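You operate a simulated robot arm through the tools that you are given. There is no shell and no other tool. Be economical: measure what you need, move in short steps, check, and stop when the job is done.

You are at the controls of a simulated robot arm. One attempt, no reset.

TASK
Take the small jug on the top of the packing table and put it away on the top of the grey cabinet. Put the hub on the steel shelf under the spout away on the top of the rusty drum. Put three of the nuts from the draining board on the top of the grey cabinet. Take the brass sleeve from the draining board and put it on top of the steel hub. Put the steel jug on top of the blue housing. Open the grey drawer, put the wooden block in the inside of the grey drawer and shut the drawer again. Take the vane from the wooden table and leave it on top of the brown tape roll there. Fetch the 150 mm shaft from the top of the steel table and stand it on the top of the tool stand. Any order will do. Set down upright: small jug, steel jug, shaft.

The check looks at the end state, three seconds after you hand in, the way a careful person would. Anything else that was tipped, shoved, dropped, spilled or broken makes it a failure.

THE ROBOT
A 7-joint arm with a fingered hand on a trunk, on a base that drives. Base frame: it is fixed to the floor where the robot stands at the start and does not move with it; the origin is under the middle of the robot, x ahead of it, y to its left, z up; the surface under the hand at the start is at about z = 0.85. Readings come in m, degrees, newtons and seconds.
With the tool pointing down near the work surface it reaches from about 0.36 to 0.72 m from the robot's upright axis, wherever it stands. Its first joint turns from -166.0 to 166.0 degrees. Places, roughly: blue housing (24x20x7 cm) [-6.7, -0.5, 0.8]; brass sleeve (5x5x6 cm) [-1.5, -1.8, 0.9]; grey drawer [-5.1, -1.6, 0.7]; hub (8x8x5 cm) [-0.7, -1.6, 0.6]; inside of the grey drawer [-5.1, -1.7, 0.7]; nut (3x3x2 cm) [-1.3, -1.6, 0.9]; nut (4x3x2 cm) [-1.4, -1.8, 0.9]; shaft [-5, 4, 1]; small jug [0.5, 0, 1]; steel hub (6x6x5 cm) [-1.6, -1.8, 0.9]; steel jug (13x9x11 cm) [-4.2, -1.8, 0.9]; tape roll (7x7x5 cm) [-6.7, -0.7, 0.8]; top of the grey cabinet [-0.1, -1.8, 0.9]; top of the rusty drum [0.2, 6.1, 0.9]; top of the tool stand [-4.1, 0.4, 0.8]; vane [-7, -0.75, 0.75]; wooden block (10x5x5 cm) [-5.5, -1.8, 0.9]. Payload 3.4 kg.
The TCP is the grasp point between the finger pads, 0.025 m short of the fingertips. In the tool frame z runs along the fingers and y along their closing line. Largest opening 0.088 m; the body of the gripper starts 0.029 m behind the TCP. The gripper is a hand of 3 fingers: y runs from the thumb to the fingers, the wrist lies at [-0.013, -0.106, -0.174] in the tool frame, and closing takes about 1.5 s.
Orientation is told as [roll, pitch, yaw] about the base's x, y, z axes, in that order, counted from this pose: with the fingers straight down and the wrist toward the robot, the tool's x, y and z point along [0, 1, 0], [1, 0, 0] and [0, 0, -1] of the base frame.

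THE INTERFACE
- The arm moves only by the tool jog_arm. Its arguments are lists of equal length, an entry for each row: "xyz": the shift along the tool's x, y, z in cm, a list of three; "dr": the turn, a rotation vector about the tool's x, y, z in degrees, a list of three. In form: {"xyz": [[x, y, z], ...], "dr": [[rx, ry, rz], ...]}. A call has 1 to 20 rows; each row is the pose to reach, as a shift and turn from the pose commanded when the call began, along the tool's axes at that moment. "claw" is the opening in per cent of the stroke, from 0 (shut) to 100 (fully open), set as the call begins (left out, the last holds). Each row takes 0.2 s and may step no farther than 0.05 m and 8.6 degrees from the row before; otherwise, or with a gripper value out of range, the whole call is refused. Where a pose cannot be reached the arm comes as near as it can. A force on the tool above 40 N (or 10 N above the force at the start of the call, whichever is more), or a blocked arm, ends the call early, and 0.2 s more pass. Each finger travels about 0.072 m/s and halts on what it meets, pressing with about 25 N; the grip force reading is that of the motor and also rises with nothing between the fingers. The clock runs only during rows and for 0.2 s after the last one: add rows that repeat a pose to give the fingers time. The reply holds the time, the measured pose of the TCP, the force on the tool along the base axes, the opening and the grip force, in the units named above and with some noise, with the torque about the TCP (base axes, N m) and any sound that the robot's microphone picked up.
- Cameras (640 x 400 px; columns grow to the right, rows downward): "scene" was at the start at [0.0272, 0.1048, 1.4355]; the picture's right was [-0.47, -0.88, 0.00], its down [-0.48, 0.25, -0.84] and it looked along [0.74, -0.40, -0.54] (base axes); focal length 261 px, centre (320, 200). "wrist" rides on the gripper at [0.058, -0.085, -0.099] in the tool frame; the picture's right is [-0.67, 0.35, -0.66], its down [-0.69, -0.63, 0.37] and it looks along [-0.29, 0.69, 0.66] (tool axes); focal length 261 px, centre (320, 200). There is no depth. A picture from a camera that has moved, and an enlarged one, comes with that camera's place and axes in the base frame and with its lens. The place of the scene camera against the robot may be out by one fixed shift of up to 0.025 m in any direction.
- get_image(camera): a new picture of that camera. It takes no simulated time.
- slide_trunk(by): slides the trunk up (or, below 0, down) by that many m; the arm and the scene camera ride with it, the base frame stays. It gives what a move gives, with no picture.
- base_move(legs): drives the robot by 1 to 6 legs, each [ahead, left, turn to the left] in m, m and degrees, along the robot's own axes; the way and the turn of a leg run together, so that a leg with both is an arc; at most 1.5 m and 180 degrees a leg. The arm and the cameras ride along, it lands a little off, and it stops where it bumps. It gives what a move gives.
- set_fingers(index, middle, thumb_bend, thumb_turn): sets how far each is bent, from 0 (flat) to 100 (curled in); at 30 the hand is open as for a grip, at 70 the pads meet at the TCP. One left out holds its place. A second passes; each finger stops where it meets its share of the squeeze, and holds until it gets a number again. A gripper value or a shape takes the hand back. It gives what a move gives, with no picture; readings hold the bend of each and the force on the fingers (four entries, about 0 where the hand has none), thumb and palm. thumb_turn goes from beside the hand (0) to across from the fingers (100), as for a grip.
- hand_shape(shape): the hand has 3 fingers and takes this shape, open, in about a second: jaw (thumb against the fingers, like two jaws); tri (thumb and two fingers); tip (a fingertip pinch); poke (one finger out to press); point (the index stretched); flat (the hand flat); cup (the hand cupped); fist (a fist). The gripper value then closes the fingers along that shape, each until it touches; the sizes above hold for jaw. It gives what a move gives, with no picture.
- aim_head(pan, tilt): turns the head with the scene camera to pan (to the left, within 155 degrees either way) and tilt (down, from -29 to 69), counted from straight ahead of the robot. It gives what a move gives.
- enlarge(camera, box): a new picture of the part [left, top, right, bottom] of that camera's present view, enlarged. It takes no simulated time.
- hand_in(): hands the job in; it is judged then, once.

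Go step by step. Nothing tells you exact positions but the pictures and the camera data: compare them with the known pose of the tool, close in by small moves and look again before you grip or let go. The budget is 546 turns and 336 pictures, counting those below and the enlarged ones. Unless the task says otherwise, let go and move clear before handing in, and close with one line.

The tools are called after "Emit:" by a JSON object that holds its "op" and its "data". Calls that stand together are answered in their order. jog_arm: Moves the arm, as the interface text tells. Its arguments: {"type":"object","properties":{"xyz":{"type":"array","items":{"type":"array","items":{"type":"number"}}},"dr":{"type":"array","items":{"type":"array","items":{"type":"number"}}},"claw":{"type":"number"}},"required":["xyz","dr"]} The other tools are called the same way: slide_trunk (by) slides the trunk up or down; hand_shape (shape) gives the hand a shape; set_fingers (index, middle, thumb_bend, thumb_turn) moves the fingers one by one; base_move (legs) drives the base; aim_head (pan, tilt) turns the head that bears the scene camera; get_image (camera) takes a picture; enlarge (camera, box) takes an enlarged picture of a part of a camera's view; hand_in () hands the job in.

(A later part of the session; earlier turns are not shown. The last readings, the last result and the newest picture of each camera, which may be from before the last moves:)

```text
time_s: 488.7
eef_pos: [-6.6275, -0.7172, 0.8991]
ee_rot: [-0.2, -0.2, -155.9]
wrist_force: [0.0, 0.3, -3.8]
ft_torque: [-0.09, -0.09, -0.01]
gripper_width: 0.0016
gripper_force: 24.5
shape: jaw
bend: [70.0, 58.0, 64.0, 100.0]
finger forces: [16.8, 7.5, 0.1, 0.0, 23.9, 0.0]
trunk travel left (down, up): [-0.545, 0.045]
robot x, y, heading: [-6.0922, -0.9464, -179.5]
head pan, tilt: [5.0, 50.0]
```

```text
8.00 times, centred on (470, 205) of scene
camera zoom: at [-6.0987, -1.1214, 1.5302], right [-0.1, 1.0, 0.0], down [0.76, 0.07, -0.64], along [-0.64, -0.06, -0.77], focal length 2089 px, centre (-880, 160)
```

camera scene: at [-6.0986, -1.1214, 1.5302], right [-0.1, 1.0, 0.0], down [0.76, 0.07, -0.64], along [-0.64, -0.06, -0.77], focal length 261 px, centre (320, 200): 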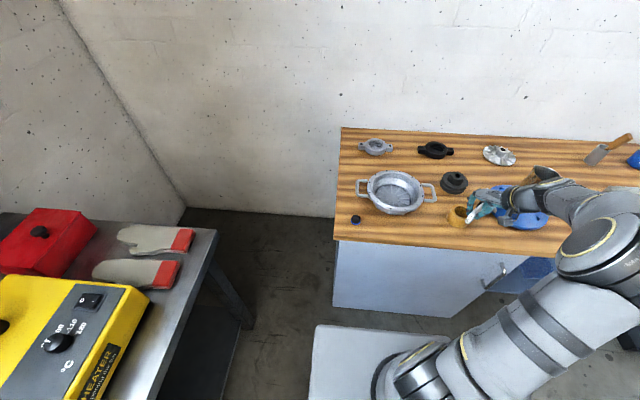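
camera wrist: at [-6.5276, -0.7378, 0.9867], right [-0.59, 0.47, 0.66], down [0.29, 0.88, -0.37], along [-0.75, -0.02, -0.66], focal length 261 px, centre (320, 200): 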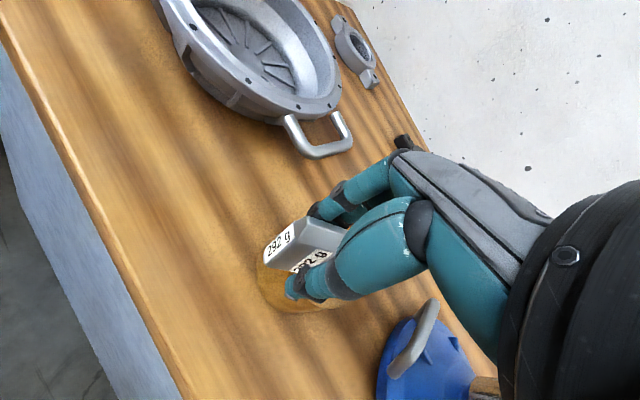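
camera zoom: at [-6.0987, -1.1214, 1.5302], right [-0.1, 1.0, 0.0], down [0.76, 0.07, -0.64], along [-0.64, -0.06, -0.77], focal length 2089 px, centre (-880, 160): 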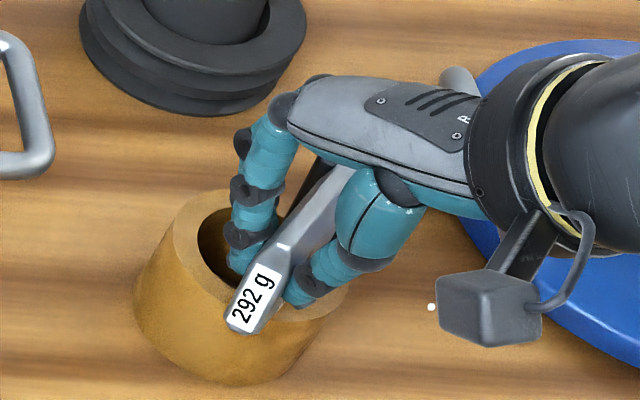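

The vane is vertical in the grip. A smaller 7 mm shift puts the shoe on the back rim; then I lower again.

Emit:
{"op": "jog_arm", "data": {"xyz": [[0.5, -0.5, 0], [0.5, -0.5, 0.5], [0.5, -0.5, 0.9], [0.5, -0.5, 1.1], [0.5, -0.5, 1.1]], "dr": [[0, 0, 0], [0, 0, 0], [0, 0, 0], [0, 0, 0], [0, 0, 0]]}}

Emit:
{"op": "jog_arm", "data": {"xyz": [[0, 0, 0.15], [0, 0, 0.2]], "dr": [[0, 0, 0], [0, 0, 0]]}}

```text
time_s: 489.9
eef_pos: [-6.6216, -0.7207, 0.8873]
ee_rot: [-0.1, 0.0, -155.9]
wrist_force: [0.6, -0.2, 2.5]
ft_torque: [0.02, -0.02, 0.01]
gripper_width: 0.002
gripper_force: 24.8
shape: jaw
bend: [70.0, 58.0, 64.0, 100.0]
finger forces: [16.3, 8.9, 0.0, 0.1, 25.4, 0.0]
trunk travel left (down, up): [-0.545, 0.045]
robot x, y, heading: [-6.0926, -0.9454, -179.6]
head pan, tilt: [5.0, 50.0]
```

```text
time_s: 490.5
eef_pos: [-6.6221, -0.7209, 0.8875]
ee_rot: [-0.2, -0.2, -155.8]
wrist_force: [1.0, -1.2, 11.2]
ft_torque: [0.02, 0.05, 0.01]
gripper_width: 0.0018
gripper_force: 25.4
shape: jaw
bend: [70.0, 58.0, 64.0, 100.0]
finger forces: [16.3, 9.8, 0.1, 0.1, 27.0, 0.0]
trunk travel left (down, up): [-0.545, 0.045]
robot x, y, heading: [-6.0903, -0.9433, -179.5]
head pan, tilt: [5.0, 50.0]
```

Resting with 11 N. I ease and open by small equal amounts, checking that it stays upright.

Emit:
{"op": "jog_arm", "data": {"xyz": [[0, 0, -0.1], [0, 0, -0.15]], "dr": [[0, 0, 0], [0, 0, 0]]}}

Emit:
{"op": "set_fingers", "data": {"index": 66, "middle": 55, "thumb_bend": 60}}

Emit:
{"op": "enlarge", "data": {"camera": "scene", "box": [440, 180, 500, 230]}}

```text
time_s: 491.1
eef_pos: [-6.6224, -0.7221, 0.8884]
ee_rot: [-0.2, -0.1, -155.9]
wrist_force: [-0.3, 1.1, 6.9]
ft_torque: [0.04, 0.02, -0.02]
gripper_width: 0.0021
gripper_force: 25.1
shape: jaw
bend: [70.0, 58.0, 64.0, 100.0]
finger forces: [16.2, 9.4, 0.0, 0.0, 26.8, 0.1]
trunk travel left (down, up): [-0.545, 0.045]
robot x, y, heading: [-6.0958, -0.9423, -179.4]
head pan, tilt: [5.0, 50.0]
```

```text
time_s: 492.1
eef_pos: [-6.6228, -0.7203, 0.8865]
ee_rot: [-0.1, -0.1, -155.9]
wrist_force: [-0.1, -0.3, -0.5]
ft_torque: [0.0, -0.01, 0.01]
gripper_width: 0.0139
gripper_force: 0.6
shape: fingers
bend: [66.0, 55.0, 60.0, 100.0]
finger forces: [0.2, 0.0, 0.0, 0.0, 0.1, 0.0]
trunk travel left (down, up): [-0.545, 0.045]
robot x, y, heading: [-6.0944, -0.9453, -179.5]
head pan, tilt: [5.0, 50.0]
```

```text
8.00 times, centred on (470, 205) of scene
camera zoom: at [-6.0983, -1.1216, 1.5302], right [-0.1, 1.0, 0.0], down [0.76, 0.07, -0.64], along [-0.64, -0.06, -0.77], focal length 2089 px, centre (-880, 160)
```

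zoom: 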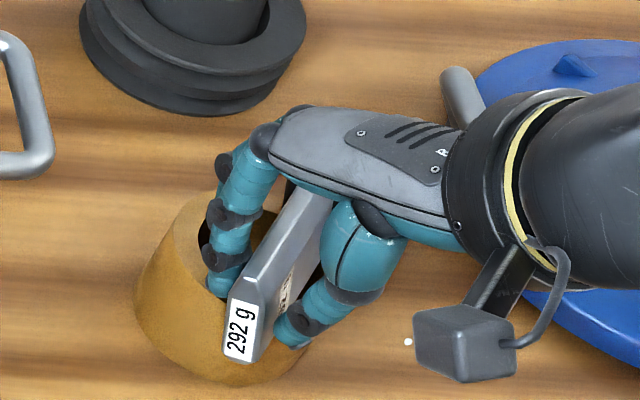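

It leans about 10° toward the index. I open the index a little more to see whether it follows or stands.

Emit:
{"op": "set_fingers", "data": {"index": 63, "middle": 51, "thumb_bend": 60}}

Emit:
{"op": "enlarge", "data": {"camera": "scene", "box": [440, 180, 500, 230]}}

```text
time_s: 493.1
eef_pos: [-6.6234, -0.721, 0.8883]
ee_rot: [-0.1, 0.0, -155.9]
wrist_force: [-0.3, 0.3, -0.5]
ft_torque: [-0.01, 0.01, 0.0]
gripper_width: 0.0161
gripper_force: 0.0
shape: fingers
bend: [63.0, 51.0, 60.0, 100.0]
finger forces: [0.0, 0.1, 0.0, 0.1, 0.1, 0.0]
trunk travel left (down, up): [-0.545, 0.045]
robot x, y, heading: [-6.0903, -0.9449, -179.6]
head pan, tilt: [5.0, 50.0]
```

```text
8.00 times, centred on (470, 205) of scene
camera zoom: at [-6.0983, -1.1216, 1.5302], right [-0.1, 1.0, 0.0], down [0.76, 0.07, -0.64], along [-0.64, -0.06, -0.77], focal length 2089 px, centre (-880, 160)
```

zoom: 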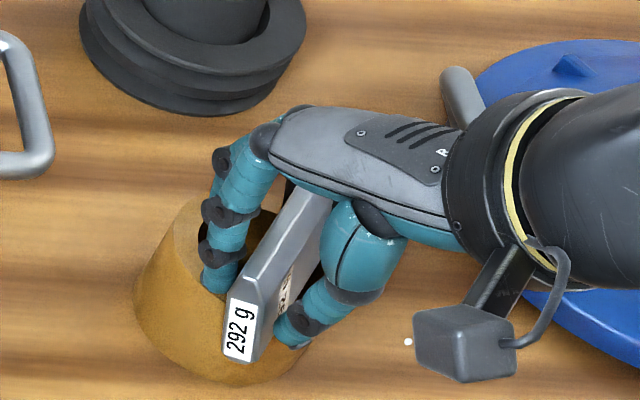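

It stands by itself (no finger force). I open further and check again.

Emit:
{"op": "set_fingers", "data": {"index": 54, "middle": 46, "thumb_bend": 54}}

Emit:
{"op": "enlarge", "data": {"camera": "scene", "box": [440, 180, 500, 230]}}

```text
time_s: 494.1
eef_pos: [-6.6223, -0.7218, 0.8883]
ee_rot: [-0.1, -0.1, -155.9]
wrist_force: [0.5, -0.8, 0.3]
ft_torque: [0.02, -0.03, 0.02]
gripper_width: 0.0322
gripper_force: 0.1
shape: fingers
bend: [54.0, 46.0, 54.0, 100.0]
finger forces: [0.1, 0.0, 0.0, 0.0, 0.1, 0.0]
trunk travel left (down, up): [-0.545, 0.045]
robot x, y, heading: [-6.0908, -0.9459, -179.5]
head pan, tilt: [5.0, 50.0]
```

```text
8.00 times, centred on (470, 205) of scene
camera zoom: at [-6.0983, -1.1216, 1.5302], right [-0.1, 1.0, 0.0], down [0.76, 0.07, -0.64], along [-0.64, -0.06, -0.77], focal length 2089 px, centre (-880, 160)
```

zoom: 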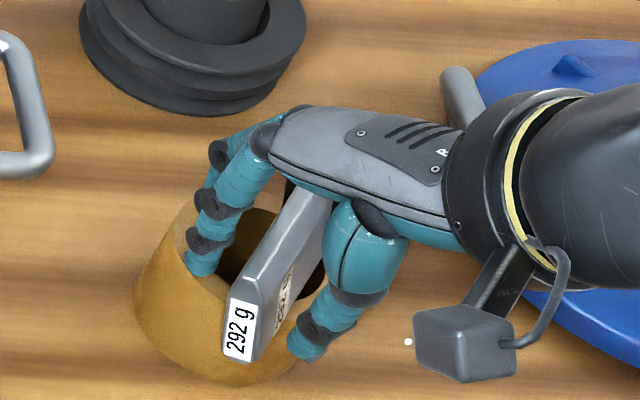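

The vane stands freely across the roll. I rise straight up.

Emit:
{"op": "jog_arm", "data": {"xyz": [[0, 0, -1], [0, 0, -2.5], [0, 0, -4.5], [0, 0, -7], [0, 0, -10], [0, 0, -14]], "dr": [[0, 0, 0], [0, 0, 0], [0, 0, 0], [0, 0, 0], [0, 0, 0], [0, 0, 0]]}}

Emit:
{"op": "enlarge", "data": {"camera": "wrist", "box": [130, 180, 350, 380]}}

Emit:
{"op": "enlarge", "data": {"camera": "scene", "box": [430, 160, 530, 240]}}

```text
time_s: 495.5
eef_pos: [-6.6237, -0.7213, 1.0276]
ee_rot: [-0.1, -0.1, -155.8]
wrist_force: [0.2, 0.3, -0.1]
ft_torque: [0.02, 0.01, 0.03]
gripper_width: 0.0322
gripper_force: 0.1
shape: fingers
bend: [54.0, 46.0, 54.0, 100.0]
finger forces: [0.0, 0.1, 0.1, 0.1, 0.0, 0.1]
trunk travel left (down, up): [-0.545, 0.045]
robot x, y, heading: [-6.0909, -0.9468, -179.5]
head pan, tilt: [5.0, 50.0]
```

```text
2.00 times, centred on (240, 280) of wrist
camera zoom: at [-6.5221, -0.7395, 1.1249], right [-0.59, 0.47, 0.66], down [0.29, 0.88, -0.37], along [-0.75, -0.02, -0.66], focal length 521 px, centre (480, 40)
```

zoom: 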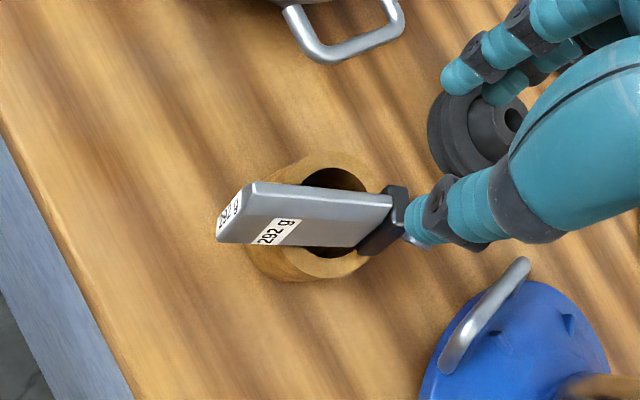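

```text
5.00 times, centred on (480, 200) of scene
camera zoom: at [-6.0981, -1.1217, 1.5301], right [-0.1, 1.0, 0.0], down [0.76, 0.07, -0.64], along [-0.64, -0.06, -0.77], focal length 1306 px, centre (-480, 200)
```

zoom: 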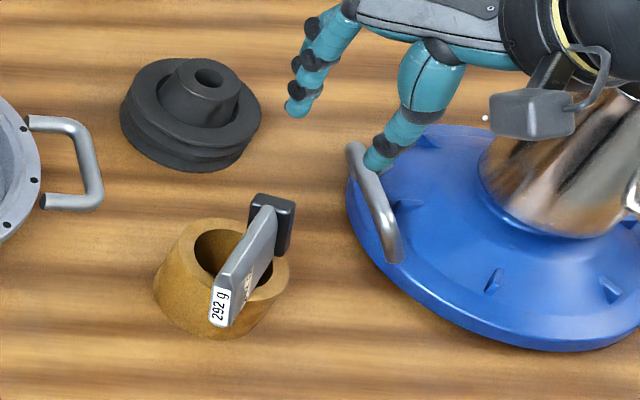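

The vane rests across the tape roll. Next the drawer: I restore the hand, back away east, and turn to face the bench.

Emit:
{"op": "jog_arm", "data": {"xyz": [[0, 0, -2], [0, 0, -4], [0, 0, -6], [0, 0, -6], [0, 0, -6]], "dr": [[0, 0, 8], [0, 0, 16], [0, 0, 24], [0, 0, 24], [0, 0, 24]], "claw": 100}}

Emit:
{"op": "base_move", "data": {"legs": [[-0.45, -0.2, 0], [-0.55, 0, 0], [0, 0, 90]]}}

Emit:
{"op": "aim_head", "data": {"pan": 0, "tilt": 38}}

Emit:
{"op": "get_image", "data": {"camera": "scene"}}

```text
time_s: 496.7
eef_pos: [-6.6215, -0.7229, 1.0876]
ee_rot: [0.0, -0.2, -180.0]
wrist_force: [0.1, -0.3, -0.1]
ft_torque: [0.0, 0.02, -0.02]
gripper_width: 0.0877
gripper_force: 0.1
shape: jaw
bend: [30.0, 30.0, 30.0, 98.0]
finger forces: [0.0, 0.0, 0.0, 0.0, 0.0, 0.0]
trunk travel left (down, up): [-0.545, 0.045]
robot x, y, heading: [-6.0912, -0.9447, -179.5]
head pan, tilt: [5.0, 50.0]
```

```text
time_s: 506.4
eef_pos: [-5.2758, -1.2708, 1.0894]
ee_rot: [-0.1, -0.2, -87.6]
wrist_force: [0.0, -0.3, -0.2]
ft_torque: [-0.02, -0.01, 0.01]
gripper_width: 0.0875
gripper_force: 0.2
shape: jaw
bend: [30.0, 30.0, 30.0, 98.0]
finger forces: [0.0, 0.0, 0.0, 0.0, 0.1, 0.0]
trunk travel left (down, up): [-0.545, 0.045]
robot x, y, heading: [-5.0758, -0.7322, -87.2]
head pan, tilt: [5.0, 50.0]
```

```text
time_s: 507.1
eef_pos: [-5.2746, -1.2716, 1.0878]
ee_rot: [-0.1, -0.2, -87.7]
wrist_force: [0.2, -0.3, -0.5]
ft_torque: [-0.02, 0.02, 0.0]
gripper_width: 0.0876
gripper_force: 0.1
shape: jaw
bend: [30.0, 30.0, 30.0, 98.0]
finger forces: [0.0, 0.0, 0.1, 0.1, 0.1, 0.0]
trunk travel left (down, up): [-0.545, 0.045]
robot x, y, heading: [-5.0709, -0.7306, -87.5]
head pan, tilt: [0.0, 38.0]
```

```text
110 pictures are left
camera scene: at [-4.9059, -0.7626, 1.5473], right [-1.0, -0.05, 0.0], down [-0.03, 0.62, -0.79], along [0.04, -0.79, -0.62], focal length 261 px, centre (320, 200)
```

scene: 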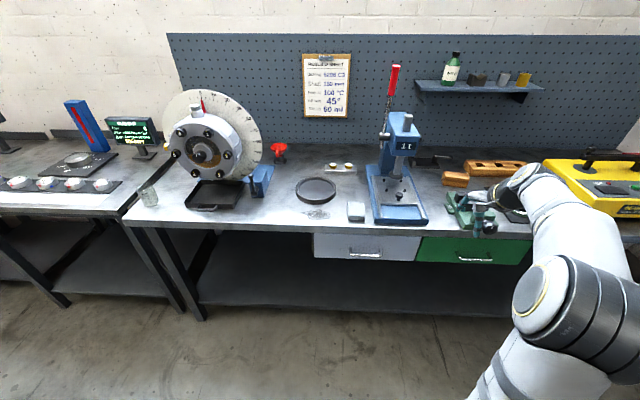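

The grey drawer's bar handle is at about x=-5.03, z≈0.78. I'll pinch it with the fingers pointing forward; I retract in front of the bench, centre on it, and tilt the hand forward 90°.

Emit:
{"op": "jog_arm", "data": {"xyz": [[4, -2, 0], [8, -4, 0], [12, -6, 0], [16, -8, 0], [20, -10, 0], [22, -12, 0]], "dr": [[0, 0, 0], [0, 0, 0], [0, 0, 0], [0, 0, 0], [0, 0, 0], [0, 0, -2]]}}

Emit:
{"op": "jog_arm", "data": {"xyz": [[0, 0, 0], [0, 0, 0], [0, 0, 0], [0, 0, 0], [0, 0, 0], [0, 0, 0], [0, 0, 0], [0, 0, 0], [0, 0, 0], [0, 0, 0], [0, 0, 0], [0, 0, 0]], "dr": [[-8, 0, 0], [-16, 0, 0], [-24, 0, 0], [-32, 0, 0], [-40, 0, 0], [-48, 0, 0], [-56, 0, 0], [-64, 0, 0], [-72, 0, 0], [-80, 0, 0], [-88, 0, 0], [-90, 0, 0]]}}

Emit:
{"op": "slide_trunk", "data": {"by": -0.29}}

Emit:
{"op": "get_image", "data": {"camera": "scene"}}

```text
time_s: 508.5
eef_pos: [-5.0588, -1.1455, 1.0868]
ee_rot: [-0.1, -0.2, -85.7]
wrist_force: [-0.1, 0.1, 0.4]
ft_torque: [0.05, 0.02, 0.01]
gripper_width: 0.0877
gripper_force: 0.1
shape: jaw
bend: [30.0, 30.0, 30.0, 98.0]
finger forces: [0.1, 0.0, 0.1, 0.1, 0.1, 0.0]
trunk travel left (down, up): [-0.545, 0.045]
robot x, y, heading: [-5.0744, -0.7355, -87.2]
head pan, tilt: [0.0, 38.0]
```

```text
time_s: 511.1
eef_pos: [-5.062, -1.1721, 1.0733]
ee_rot: [-161.6, -89.7, 76.0]
wrist_force: [0.1, 0.4, -0.3]
ft_torque: [0.01, 0.01, 0.0]
gripper_width: 0.0879
gripper_force: 0.1
shape: jaw
bend: [30.0, 30.0, 30.0, 98.0]
finger forces: [0.0, 0.1, 0.0, 0.1, 0.0, 0.0]
out of reach, approached as far as the arm can: row 3, 4, 5, 6, 7, 8, 9, 10, 11, 12
trunk travel left (down, up): [-0.545, 0.045]
robot x, y, heading: [-5.0765, -0.7303, -87.4]
head pan, tilt: [0.0, 38.0]
```

```text
time_s: 514.0
eef_pos: [-5.0632, -1.1735, 0.7834]
ee_rot: [-159.5, -89.8, 73.8]
wrist_force: [0.1, 0.0, -0.7]
ft_torque: [-0.07, 0.0, 0.0]
gripper_width: 0.0879
gripper_force: 0.0
shape: jaw
bend: [30.0, 30.0, 30.0, 98.0]
finger forces: [0.0, 0.0, 0.0, 0.0, 0.0, 0.1]
trunk travel left (down, up): [-0.255, 0.335]
robot x, y, heading: [-5.0721, -0.7316, -87.3]
head pan, tilt: [0.0, 38.0]
```

```text
109 pictures are left
camera scene: at [-4.9059, -0.7626, 1.2574], right [-1.0, -0.05, 0.0], down [-0.03, 0.61, -0.79], along [0.04, -0.79, -0.62], focal length 261 px, centre (320, 200)
```

scene: 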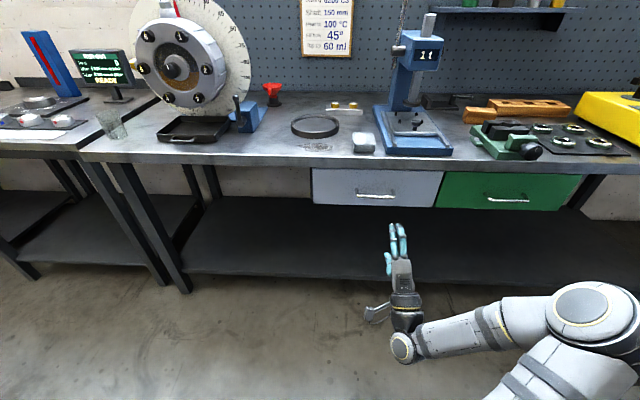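

The hand points forward at handle height. I drive 14 cm ahead and look with the wrist camera.

Emit:
{"op": "base_move", "data": {"legs": [[0.14, 0, -2.5]]}}

Emit:
{"op": "get_image", "data": {"camera": "wrist"}}

Emit:
{"op": "enlarge", "data": {"camera": "scene", "box": [300, 150, 460, 270]}}

```text
time_s: 515.4
eef_pos: [-5.08, -1.3139, 0.7834]
ee_rot: [-160.2, -89.9, 71.7]
wrist_force: [0.5, -1.1, -0.3]
ft_torque: [-0.05, -0.02, -0.03]
gripper_width: 0.0876
gripper_force: 0.1
shape: jaw
bend: [30.0, 30.0, 30.0, 98.0]
finger forces: [0.1, 0.0, 0.0, 0.0, 0.1, 0.1]
trunk travel left (down, up): [-0.255, 0.335]
robot x, y, heading: [-5.0685, -0.8724, -90.1]
head pan, tilt: [0.0, 38.0]
```

```text
108 pictures are left
camera wrist: at [-5.0256, -1.2123, 0.6959], right [-0.69, 0.64, 0.35], down [-0.68, -0.39, -0.63], along [-0.27, -0.67, 0.7], focal length 261 px, centre (320, 200)
```

wrist: 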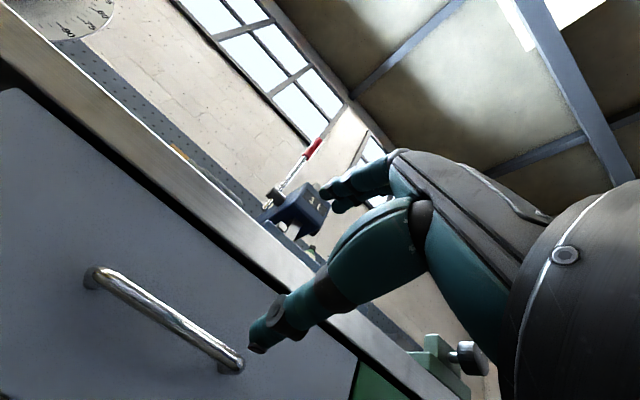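

```text
3.33 times, centred on (380, 210) of scene
camera zoom: at [-4.9036, -0.9102, 1.2573], right [-1.0, 0.0, 0.0], down [0.0, 0.62, -0.79], along [0.0, -0.79, -0.62], focal length 870 px, centre (120, 167)
```

zoom: 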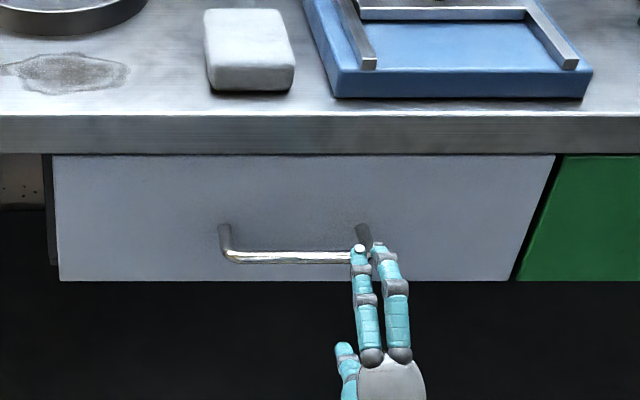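

The handle bar is at z≈0.733, y≈-1.44, x≈-5.06. I lower 5 cm, shift 2 cm, and advance partway.

Emit:
{"op": "jog_arm", "data": {"xyz": [[1, -2.5, 0], [2, -5, 0], [2, -5, 3], [2, -5, 6], [2, -5, 6]], "dr": [[0, 0, 0], [0, 0, 0], [0, 0, 0], [0, 0, 0], [0, 0, 0]]}}

Emit:
{"op": "get_image", "data": {"camera": "wrist"}}

Emit:
{"op": "enlarge", "data": {"camera": "scene", "box": [310, 180, 430, 270]}}

```text
time_s: 516.6
eef_pos: [-5.0598, -1.3733, 0.7348]
ee_rot: [-155.5, -89.8, 67.1]
wrist_force: [-0.1, 0.0, -0.5]
ft_torque: [0.0, 0.05, 0.01]
gripper_width: 0.088
gripper_force: 0.0
shape: jaw
bend: [30.0, 30.0, 30.0, 98.0]
finger forces: [0.1, 0.0, 0.0, 0.0, 0.0, 0.0]
trunk travel left (down, up): [-0.255, 0.335]
robot x, y, heading: [-5.0689, -0.8706, -89.9]
head pan, tilt: [0.0, 38.0]
```

```text
106 pictures are left
camera wrist: at [-5.0041, -1.2731, 0.6479], right [-0.69, 0.64, 0.35], down [-0.68, -0.39, -0.63], along [-0.27, -0.67, 0.7], focal length 261 px, centre (320, 200)
```

wrist: 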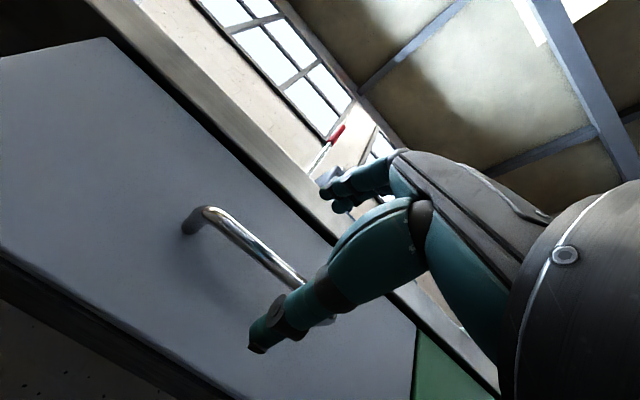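

```text
4.44 times, centred on (370, 225) of scene
camera zoom: at [-4.9036, -0.9105, 1.2573], right [-1.0, 0.0, 0.0], down [0.0, 0.62, -0.79], along [0.0, -0.79, -0.62], focal length 1161 px, centre (98, 89)
```

zoom: 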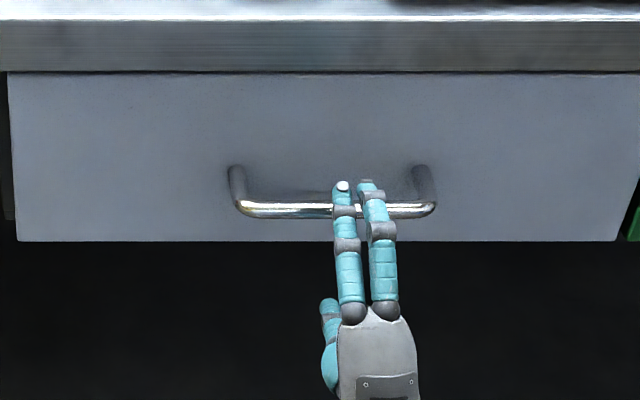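

Bar confirmed at y≈-1.426, z≈0.729. I advance 4.5 cm and close on it.

Emit:
{"op": "jog_arm", "data": {"xyz": [[0, -0.5, 1.5], [0, -0.5, 3], [0, -0.5, 4.6], [0, -0.5, 4.6]], "dr": [[0, 0, 0], [0, 0, 0], [0, 0, 0], [0, 0, 0]]}}

Emit:
{"op": "jog_arm", "data": {"xyz": [[0, 0, 0], [0, 0, 0], [0, 0, 0], [0, 0, 0], [0, 0, 0], [0, 0, 0], [0, 0, 0], [0, 0, 0]], "dr": [[0, 0, 0], [0, 0, 0], [0, 0, 0], [0, 0, 0], [0, 0, 0], [0, 0, 0], [0, 0, 0], [0, 0, 0]], "claw": 0}}

Emit:
{"op": "enlarge", "data": {"camera": "scene", "box": [310, 180, 430, 270]}}

```text
time_s: 517.6
eef_pos: [-5.0573, -1.4211, 0.7276]
ee_rot: [-159.3, -89.8, 70.9]
wrist_force: [-0.8, -0.3, 0.3]
ft_torque: [0.0, 0.03, -0.03]
gripper_width: 0.0878
gripper_force: 0.0
shape: jaw
bend: [30.0, 30.0, 30.0, 98.0]
finger forces: [0.0, 0.0, 0.1, 0.0, 0.0, 0.0]
trunk travel left (down, up): [-0.255, 0.335]
robot x, y, heading: [-5.0715, -0.8749, -90.1]
head pan, tilt: [0.0, 38.0]
```

```text
time_s: 519.4
eef_pos: [-5.0585, -1.4214, 0.7265]
ee_rot: [-148.1, -89.9, 59.7]
wrist_force: [0.7, -6.2, -3.5]
ft_torque: [0.04, 0.04, 0.01]
gripper_width: 0.0
gripper_force: 25.0
shape: jaw
bend: [73.0, 66.0, 38.0, 100.0]
finger forces: [14.3, 5.5, 0.0, 0.0, 25.3, 0.1]
trunk travel left (down, up): [-0.255, 0.335]
robot x, y, heading: [-5.0713, -0.8733, -90.0]
head pan, tilt: [0.0, 38.0]
```

```text
4.44 times, centred on (370, 225) of scene
camera zoom: at [-4.9036, -0.9114, 1.2573], right [-1.0, 0.0, 0.0], down [0.0, 0.62, -0.79], along [0.0, -0.79, -0.62], focal length 1161 px, centre (98, 89)
```

zoom: 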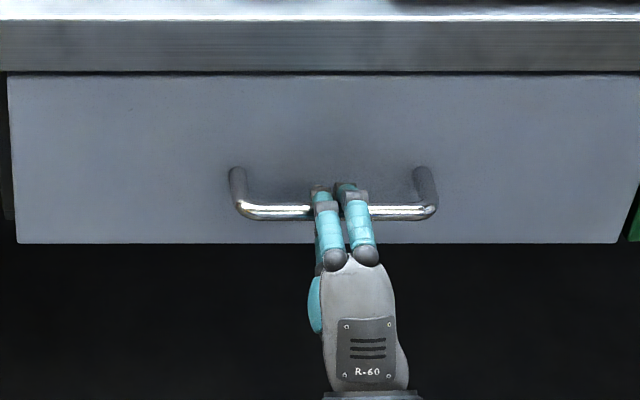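

The bar is gripped. I pull gently by 4 cm to test.

Emit:
{"op": "jog_arm", "data": {"xyz": [[0, 0, -1], [0, 0, -2], [0, 0, -3], [0, 0, -4], [0, 0, -4]], "dr": [[0, 0, 0], [0, 0, 0], [0, 0, 0], [0, 0, 0], [0, 0, 0]]}}

Emit:
{"op": "enlarge", "data": {"camera": "scene", "box": [310, 180, 430, 270]}}

```text
time_s: 520.6
eef_pos: [-5.0575, -1.3811, 0.728]
ee_rot: [-128.6, -89.9, 40.2]
wrist_force: [2.4, 0.1, -14.1]
ft_torque: [0.08, -0.01, 0.06]
gripper_width: 0.0001
gripper_force: 24.9
shape: jaw
bend: [73.0, 72.0, 35.0, 100.0]
finger forces: [12.7, 5.0, 0.1, 0.0, 30.7, 0.0]
trunk travel left (down, up): [-0.255, 0.335]
robot x, y, heading: [-5.0682, -0.8761, -89.8]
head pan, tilt: [0.0, 38.0]
```

```text
4.44 times, centred on (370, 225) of scene
camera zoom: at [-4.9033, -0.9116, 1.2572], right [-1.0, 0.0, 0.0], down [0.0, 0.62, -0.79], along [0.0, -0.79, -0.62], focal length 1161 px, centre (98, 89)
```

zoom: 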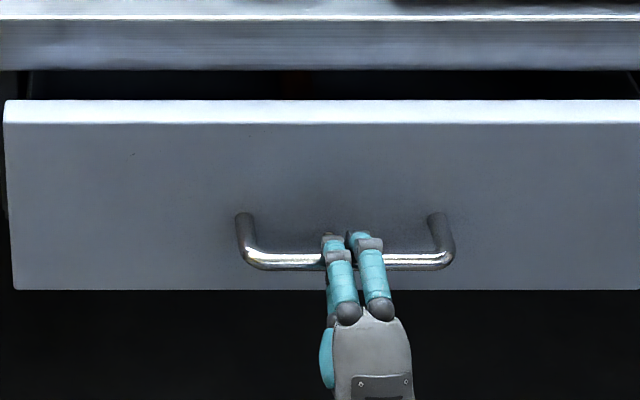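

The drawer slides open. I pull it further with the base, 16 cm.

Emit:
{"op": "base_move", "data": {"legs": [[-0.16, 0, 0]]}}

Emit:
{"op": "get_image", "data": {"camera": "scene"}}

```text
time_s: 522.0
eef_pos: [-5.0583, -1.2171, 0.7275]
ee_rot: [-144.1, -89.8, 55.6]
wrist_force: [3.9, -0.7, -14.0]
ft_torque: [0.09, 0.03, 0.04]
gripper_width: 0.0
gripper_force: 25.1
shape: jaw
bend: [73.0, 72.0, 35.0, 100.0]
finger forces: [13.4, 4.9, 0.0, 0.0, 30.1, 0.1]
trunk travel left (down, up): [-0.255, 0.335]
robot x, y, heading: [-5.0687, -0.7083, -90.0]
head pan, tilt: [0.0, 38.0]
```

```text
102 pictures are left
camera scene: at [-4.9033, -0.7489, 1.2573], right [-1.0, 0.0, 0.0], down [0.0, 0.62, -0.79], along [0.0, -0.79, -0.62], focal length 261 px, centre (320, 200)
```

scene: 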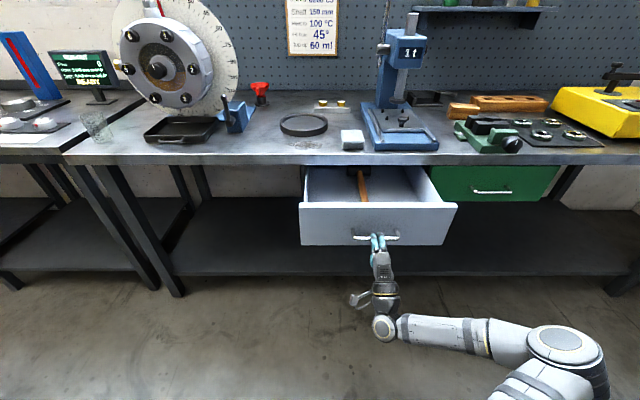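

The drawer is open about 20 cm. I release the handle and back off.

Emit:
{"op": "jog_arm", "data": {"xyz": [[0, 0, 0], [0, 0, 0], [0, 0, 0], [0, 0, 0], [0, 0, 0], [0, 0, 0]], "dr": [[0, 0, 0], [0, 0, 0], [0, 0, 0], [0, 0, 0], [0, 0, 0], [0, 0, 0]], "claw": 100}}

Emit:
{"op": "base_move", "data": {"legs": [[-0.2, 0, 0]]}}

Emit:
{"op": "enlarge", "data": {"camera": "scene", "box": [280, 60, 600, 260]}}

```text
time_s: 523.4
eef_pos: [-5.0589, -1.2165, 0.7291]
ee_rot: [-159.3, -89.6, 70.9]
wrist_force: [0.3, 0.2, -0.1]
ft_torque: [0.0, 0.01, -0.01]
gripper_width: 0.0877
gripper_force: 0.1
shape: jaw
bend: [30.0, 30.0, 30.0, 98.0]
finger forces: [0.0, 0.0, 0.0, 0.1, 0.0, 0.0]
trunk travel left (down, up): [-0.255, 0.335]
robot x, y, heading: [-5.07, -0.71, -89.8]
head pan, tilt: [0.0, 38.0]
```

```text
time_s: 525.0
eef_pos: [-5.0573, -1.0237, 0.7275]
ee_rot: [-158.5, -89.8, 70.1]
wrist_force: [0.6, 0.3, 0.9]
ft_torque: [-0.01, 0.02, 0.01]
gripper_width: 0.0873
gripper_force: 0.0
shape: jaw
bend: [30.0, 30.0, 30.0, 98.0]
finger forces: [0.0, 0.0, 0.0, 0.0, 0.0, 0.0]
trunk travel left (down, up): [-0.255, 0.335]
robot x, y, heading: [-5.0713, -0.5182, -89.7]
head pan, tilt: [0.0, 38.0]
```

```text
2.00 times, centred on (440, 160) of scene
camera zoom: at [-4.9038, -0.555, 1.2573], right [-1.0, 0.0, 0.0], down [0.0, 0.62, -0.79], along [0.0, -0.79, -0.62], focal length 522 px, centre (80, 280)
```

zoom: 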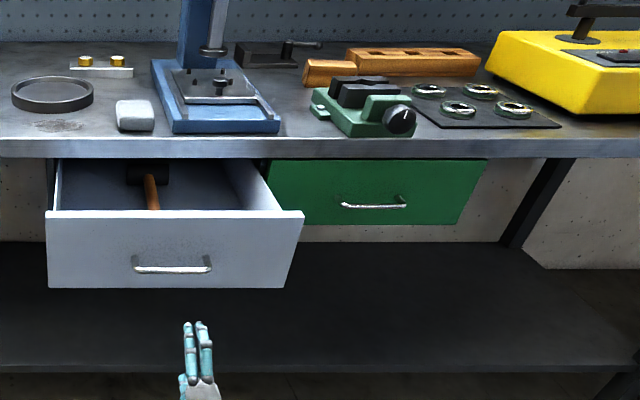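

Now I bring the hand back to pointing down and raise the trunk for the block.

Emit:
{"op": "jog_arm", "data": {"xyz": [[0, 0, 0], [0, 0, 0], [0, 0, 0], [0, 0, 0], [0, 0, 0], [0, 0, 0], [0, 0, 0], [0, 0, 0], [0, 0, 0], [0, 0, 0], [0, 0, 0], [0, 0, 0]], "dr": [[8, 0, 0], [16, 0, 0], [24, 0, 0], [32, 0, 0], [40, 0, 0], [48, 0, 0], [56, 0, 0], [64, 0, 0], [72, 0, 0], [80, 0, 0], [88, 0, 0], [90, 0, 0]]}}

Emit:
{"op": "slide_trunk", "data": {"by": 0.32}}

Emit:
{"op": "base_move", "data": {"legs": [[0, -0.5, 0], [0.4, 0, 0]]}}

Emit:
{"op": "get_image", "data": {"camera": "scene"}}

Emit:
{"op": "get_image", "data": {"camera": "wrist"}}

```text
time_s: 527.6
eef_pos: [-5.0579, -1.0249, 0.7285]
ee_rot: [-0.1, -0.2, -88.4]
wrist_force: [0.2, 0.6, 0.6]
ft_torque: [0.01, 0.0, 0.04]
gripper_width: 0.0877
gripper_force: 0.0
shape: jaw
bend: [30.0, 30.0, 30.0, 98.0]
finger forces: [0.1, 0.0, 0.1, 0.1, 0.1, 0.1]
out of reach, approached as far as the arm can: row 10
trunk travel left (down, up): [-0.255, 0.335]
robot x, y, heading: [-5.0719, -0.5182, -89.9]
head pan, tilt: [0.0, 38.0]
```

```text
time_s: 530.7
eef_pos: [-5.0582, -1.0246, 1.0486]
ee_rot: [-0.1, -0.3, -88.4]
wrist_force: [0.0, 0.6, 0.1]
ft_torque: [-0.02, -0.01, 0.03]
gripper_width: 0.0876
gripper_force: 0.0
shape: jaw
bend: [30.0, 30.0, 30.0, 98.0]
finger forces: [0.1, 0.0, 0.1, 0.0, 0.0, 0.0]
trunk travel left (down, up): [-0.575, 0.015]
robot x, y, heading: [-5.0732, -0.5168, -89.9]
head pan, tilt: [0.0, 38.0]
```

```text
time_s: 535.7
eef_pos: [-5.5454, -1.4318, 1.0498]
ee_rot: [-0.1, -0.2, -88.6]
wrist_force: [0.1, -0.1, 0.3]
ft_torque: [0.01, -0.02, -0.02]
gripper_width: 0.0875
gripper_force: 0.0
shape: jaw
bend: [30.0, 30.0, 30.0, 98.0]
finger forces: [0.1, 0.0, 0.0, 0.0, 0.0, 0.0]
trunk travel left (down, up): [-0.575, 0.015]
robot x, y, heading: [-5.5575, -0.9245, -89.8]
head pan, tilt: [0.0, 38.0]
```

```text
100 pictures are left
camera scene: at [-5.3906, -0.9633, 1.5773], right [-1.0, 0.0, 0.0], down [0.0, 0.62, -0.79], along [0.0, -0.79, -0.62], focal length 261 px, centre (320, 200)
```

scene: 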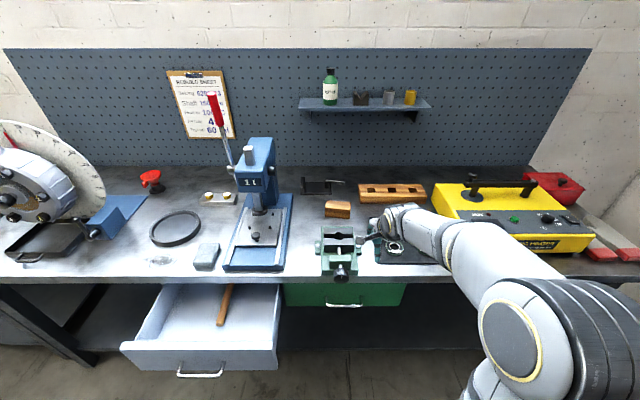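

```text
99 pictures are left
camera wrist: at [-5.4897, -1.3455, 1.1466], right [-0.66, -0.36, 0.66], down [-0.7, 0.61, -0.37], along [-0.27, -0.7, -0.66], focal length 261 px, centre (320, 200)
```

wrist: 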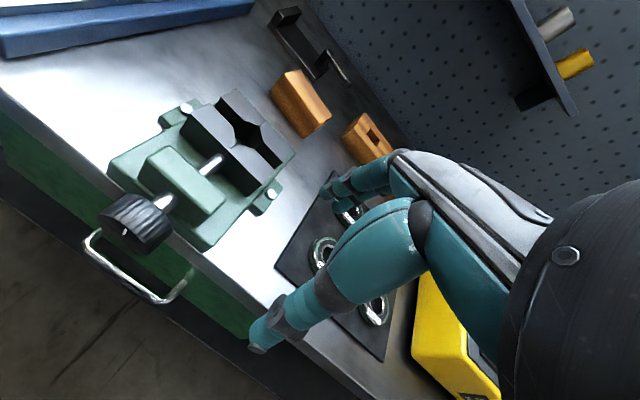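

The block (long side along x) is at about (-5.464,-1.75), behind the green vise. I drive ahead 18 cm and look again from above.

Emit:
{"op": "base_move", "data": {"legs": [[0.18, 0, 0]]}}

Emit:
{"op": "jog_arm", "data": {"xyz": [[3.5, 2.5, 0], [7.5, 5, 0], [7.5, 7, 0], [7.5, 7, 0]], "dr": [[0, 0, 0], [0, 0, 0], [0, 0, 0], [0, 0, 0]]}}

Emit:
{"op": "get_image", "data": {"camera": "wrist"}}

```text
time_s: 537.2
eef_pos: [-5.5512, -1.6081, 1.0501]
ee_rot: [-0.1, -0.2, -89.2]
wrist_force: [-0.3, -0.4, -1.0]
ft_torque: [0.01, 0.01, -0.01]
gripper_width: 0.0879
gripper_force: 0.1
shape: jaw
bend: [30.0, 30.0, 30.0, 98.0]
finger forces: [0.1, 0.1, 0.0, 0.1, 0.0, 0.0]
trunk travel left (down, up): [-0.575, 0.015]
robot x, y, heading: [-5.558, -1.1043, -90.8]
head pan, tilt: [0.0, 38.0]
```

```text
time_s: 538.2
eef_pos: [-5.4774, -1.679, 1.0478]
ee_rot: [0.0, -0.2, -89.1]
wrist_force: [0.1, -0.9, 0.2]
ft_torque: [0.0, 0.03, 0.04]
gripper_width: 0.0878
gripper_force: 0.2
shape: jaw
bend: [30.0, 30.0, 30.0, 98.0]
finger forces: [0.0, 0.0, 0.0, 0.0, 0.1, 0.1]
trunk travel left (down, up): [-0.575, 0.015]
robot x, y, heading: [-5.5576, -1.0983, -90.5]
head pan, tilt: [0.0, 38.0]
```

```text
98 pictures are left
camera wrist: at [-5.4209, -1.5925, 1.1454], right [-0.66, -0.36, 0.66], down [-0.7, 0.62, -0.37], along [-0.28, -0.7, -0.66], focal length 261 px, centre (320, 200)
```

wrist: 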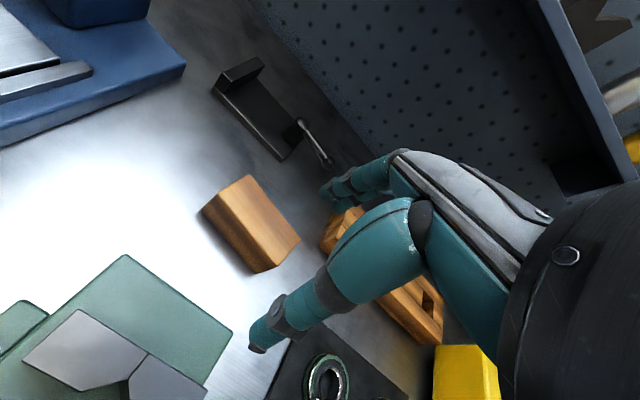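

Block centre ≈(-5.474,-1.757), turned about 9°. I align the hand's yaw, move over it and lower.

Emit:
{"op": "jog_arm", "data": {"xyz": [[0.4, 3, 0], [0.8, 6, 0], [0.8, 7.8, 2], [0.8, 7.8, 6], [0.8, 7.8, 9.5], [0.8, 7.8, 9.5]], "dr": [[0, 0, 5], [0, 0, 10], [0, 0, 10], [0, 0, 10], [0, 0, 10], [0, 0, 10]]}}

Emit:
{"op": "get_image", "data": {"camera": "wrist"}}

```text
time_s: 539.6
eef_pos: [-5.4654, -1.7562, 0.9524]
ee_rot: [0.0, -0.2, -99.1]
wrist_force: [-0.1, 0.6, -0.6]
ft_torque: [0.01, -0.03, 0.02]
gripper_width: 0.0876
gripper_force: 0.0
shape: jaw
bend: [30.0, 30.0, 30.0, 98.0]
finger forces: [0.0, 0.1, 0.0, 0.0, 0.0, 0.0]
trunk travel left (down, up): [-0.575, 0.015]
robot x, y, heading: [-5.5629, -1.0993, -90.8]
head pan, tilt: [0.0, 38.0]
```

```text
97 pictures are left
camera wrist: at [-5.3952, -1.6802, 1.0498], right [-0.72, -0.24, 0.66], down [-0.58, 0.73, -0.37], along [-0.39, -0.64, -0.66], focal length 261 px, centre (320, 200)
```

wrist: 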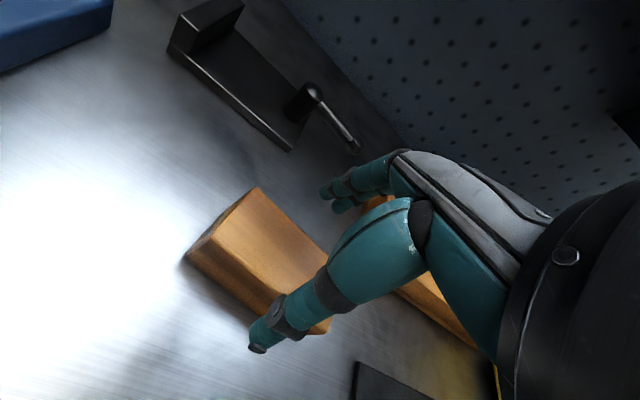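

Well aligned. I lower and close on the block.

Emit:
{"op": "jog_arm", "data": {"xyz": [[-0.3, 0.1, 2], [-0.3, 0.1, 4], [-0.3, 0.1, 5.4], [-0.3, 0.1, 5.4]], "dr": [[0, 0, 0], [0, 0, 0], [0, 0, 0], [0, 0, 0]]}}

Emit:
{"op": "jog_arm", "data": {"xyz": [[0, 0, 0], [0, 0, 0], [0, 0, 0], [0, 0, 0], [0, 0, 0], [0, 0, 0], [0, 0, 0]], "dr": [[0, 0, 0], [0, 0, 0], [0, 0, 0], [0, 0, 0], [0, 0, 0], [0, 0, 0], [0, 0, 0]], "claw": 0}}

Emit:
{"op": "jog_arm", "data": {"xyz": [[0, 0, -1], [0, 0, -3], [0, 0, -6], [0, 0, -10], [0, 0, -13]], "dr": [[0, 0, 0], [0, 0, 0], [0, 0, 0], [0, 0, 0], [0, 0, 0]]}}

Emit:
{"op": "get_image", "data": {"camera": "wrist"}}

```text
time_s: 540.6
eef_pos: [-5.4697, -1.7563, 0.9001]
ee_rot: [0.0, -0.2, -99.1]
wrist_force: [-0.1, 0.0, 0.5]
ft_torque: [0.0, 0.02, 0.02]
gripper_width: 0.088
gripper_force: 0.1
shape: jaw
bend: [30.0, 30.0, 30.0, 98.0]
finger forces: [0.0, 0.0, 0.1, 0.0, 0.0, 0.0]
trunk travel left (down, up): [-0.575, 0.015]
robot x, y, heading: [-5.5593, -1.0998, -90.8]
head pan, tilt: [0.0, 38.0]
```

```text
time_s: 542.2
eef_pos: [-5.4698, -1.7568, 0.8999]
ee_rot: [0.0, -0.2, -99.1]
wrist_force: [-0.2, -0.7, -0.4]
ft_torque: [0.01, 0.02, -0.02]
gripper_width: 0.0439
gripper_force: 25.1
shape: jaw
bend: [74.0, 45.0, 69.0, 100.0]
finger forces: [14.6, 8.1, 0.1, 0.0, 22.7, 0.0]
trunk travel left (down, up): [-0.575, 0.015]
robot x, y, heading: [-5.555, -1.1009, -90.8]
head pan, tilt: [0.0, 38.0]
```

```text
time_s: 543.4
eef_pos: [-5.4688, -1.7537, 1.0317]
ee_rot: [0.1, -0.2, -99.1]
wrist_force: [0.1, -0.1, 0.1]
ft_torque: [0.02, 0.01, -0.02]
gripper_width: 0.0439
gripper_force: 24.9
shape: jaw
bend: [74.0, 45.0, 69.0, 100.0]
finger forces: [14.6, 8.2, 0.0, 0.0, 22.7, 0.1]
trunk travel left (down, up): [-0.575, 0.015]
robot x, y, heading: [-5.5582, -1.1015, -90.6]
head pan, tilt: [0.0, 38.0]
```

```text
96 pictures are left
camera wrist: at [-5.3991, -1.6787, 1.1283], right [-0.72, -0.24, 0.66], down [-0.58, 0.73, -0.37], along [-0.39, -0.64, -0.66], focal length 261 px, centre (320, 200)
```

wrist: 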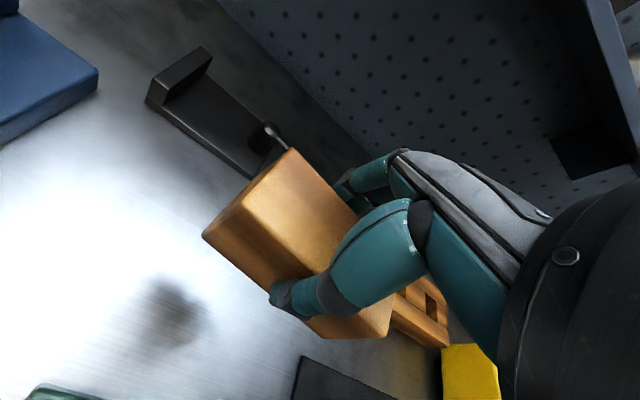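

The block is in hand. I retract, back off, and move left to bring it over the open drawer's left part (the hammer lies at x≈-5.07).

Emit:
{"op": "jog_arm", "data": {"xyz": [[0, -3, 0], [0, -6, 0], [0, -9, 0], [0, -12, 0], [0, -12, 0]], "dr": [[0, 0, -3], [0, 0, -6], [0, 0, -9], [0, 0, -9], [0, 0, -9]]}}

Emit:
{"op": "base_move", "data": {"legs": [[-0.38, 0, 0.6], [0, 0.5, 0]]}}

Emit:
{"op": "aim_head", "data": {"pan": 0, "tilt": 50}}

Emit:
{"op": "get_image", "data": {"camera": "scene"}}

Emit:
{"op": "get_image", "data": {"camera": "wrist"}}

```text
time_s: 544.6
eef_pos: [-5.4507, -1.6371, 1.0289]
ee_rot: [-0.1, -0.2, -90.1]
wrist_force: [0.8, -0.1, -2.0]
ft_torque: [0.01, -0.02, -0.01]
gripper_width: 0.0437
gripper_force: 24.9
shape: jaw
bend: [74.0, 45.0, 69.0, 100.0]
finger forces: [14.6, 8.1, 0.0, 0.0, 22.8, 0.1]
trunk travel left (down, up): [-0.575, 0.015]
robot x, y, heading: [-5.5571, -1.103, -90.6]
head pan, tilt: [0.0, 38.0]
```

```text
time_s: 549.6
eef_pos: [-4.9474, -1.2561, 1.0287]
ee_rot: [-0.1, -0.2, -90.3]
wrist_force: [0.1, 0.4, -0.9]
ft_torque: [0.01, -0.01, -0.01]
gripper_width: 0.0435
gripper_force: 25.4
shape: jaw
bend: [74.0, 45.0, 69.0, 100.0]
finger forces: [14.6, 8.0, 0.0, 0.1, 22.8, 0.1]
trunk travel left (down, up): [-0.575, 0.015]
robot x, y, heading: [-5.0524, -0.7211, -90.9]
head pan, tilt: [0.0, 38.0]
```

```text
time_s: 550.4
eef_pos: [-4.9497, -1.2561, 1.0293]
ee_rot: [-0.1, -0.2, -90.3]
wrist_force: [0.0, 0.5, -1.4]
ft_torque: [-0.01, -0.02, 0.03]
gripper_width: 0.0439
gripper_force: 25.1
shape: jaw
bend: [74.0, 45.0, 69.0, 100.0]
finger forces: [14.5, 8.0, 0.0, 0.0, 22.9, 0.0]
trunk travel left (down, up): [-0.575, 0.015]
robot x, y, heading: [-5.0537, -0.7233, -90.7]
head pan, tilt: [0.0, 50.0]
```

```text
95 pictures are left
camera scene: at [-4.8872, -0.7501, 1.5602], right [-1.0, 0.02, 0.0], down [0.01, 0.77, -0.64], along [-0.01, -0.64, -0.77], focal length 261 px, centre (320, 200)
```

scene: 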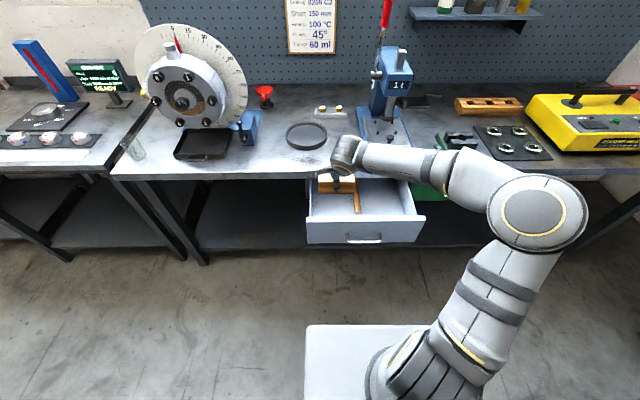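

```text
94 pictures are left
camera wrist: at [-4.8896, -1.1701, 1.1268], right [-0.67, -0.34, 0.66], down [-0.68, 0.63, -0.37], along [-0.29, -0.7, -0.66], focal length 261 px, centre (320, 200)
```

wrist: 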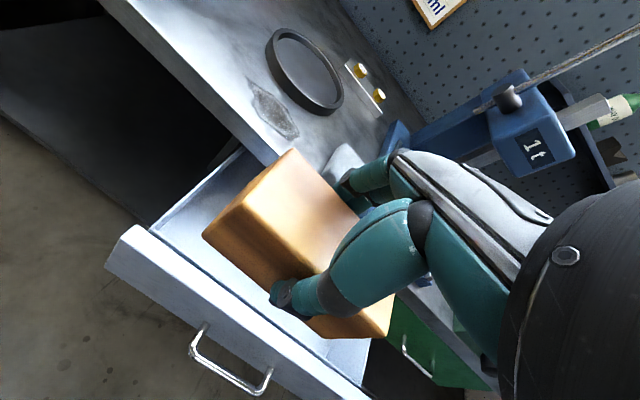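

The drawer interior spans roughly y -1.29…-1.43 under my hand. I move the block over (-4.965,-1.34) and lower with the trunk.

Emit:
{"op": "jog_arm", "data": {"xyz": [[-0.8, 4, 0], [-1.6, 8.4, 0], [-1.6, 8.4, 0]], "dr": [[0, 0, 0], [0, 0, 0], [0, 0, 0]]}}

Emit:
{"op": "slide_trunk", "data": {"by": -0.14}}

Emit:
{"op": "get_image", "data": {"camera": "wrist"}}

Emit:
{"op": "enlarge", "data": {"camera": "scene", "box": [280, 120, 440, 260]}}

```text
time_s: 551.1
eef_pos: [-4.9637, -1.3417, 1.0279]
ee_rot: [-0.1, -0.2, -90.2]
wrist_force: [-0.5, 0.0, -1.6]
ft_torque: [-0.01, 0.02, 0.02]
gripper_width: 0.0438
gripper_force: 25.2
shape: jaw
bend: [74.0, 45.0, 69.0, 100.0]
finger forces: [14.6, 8.2, 0.0, 0.0, 22.8, 0.0]
trunk travel left (down, up): [-0.575, 0.015]
robot x, y, heading: [-5.0574, -0.7204, -90.9]
head pan, tilt: [0.0, 50.0]
```

```text
time_s: 552.8
eef_pos: [-4.9629, -1.341, 0.8885]
ee_rot: [-0.1, -0.1, -90.3]
wrist_force: [0.3, -0.8, -1.0]
ft_torque: [-0.01, 0.0, 0.03]
gripper_width: 0.0437
gripper_force: 25.1
shape: jaw
bend: [74.0, 45.0, 69.0, 100.0]
finger forces: [14.5, 8.2, 0.1, 0.0, 22.7, 0.0]
trunk travel left (down, up): [-0.435, 0.155]
robot x, y, heading: [-5.0535, -0.7178, -90.8]
head pan, tilt: [0.0, 50.0]
```

```text
93 pictures are left
camera wrist: at [-4.9053, -1.2553, 0.9856], right [-0.67, -0.34, 0.66], down [-0.68, 0.63, -0.37], along [-0.29, -0.7, -0.66], focal length 261 px, centre (320, 200)
```

wrist: 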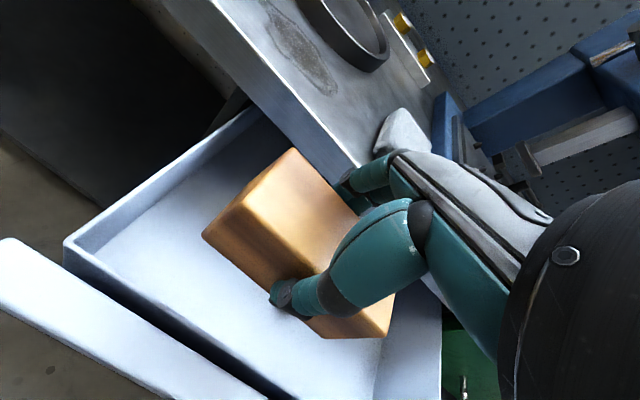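

```text
2.86 times, centred on (360, 190) of scene
camera zoom: at [-4.8873, -0.7501, 1.4202], right [-1.0, 0.02, 0.0], down [0.01, 0.77, -0.64], along [-0.01, -0.64, -0.77], focal length 746 px, centre (206, 229)
```

zoom: 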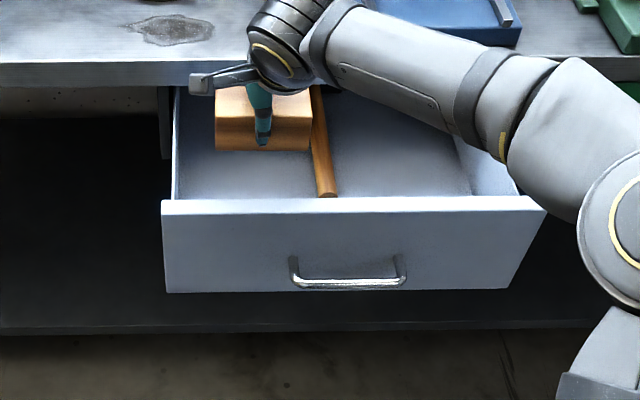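

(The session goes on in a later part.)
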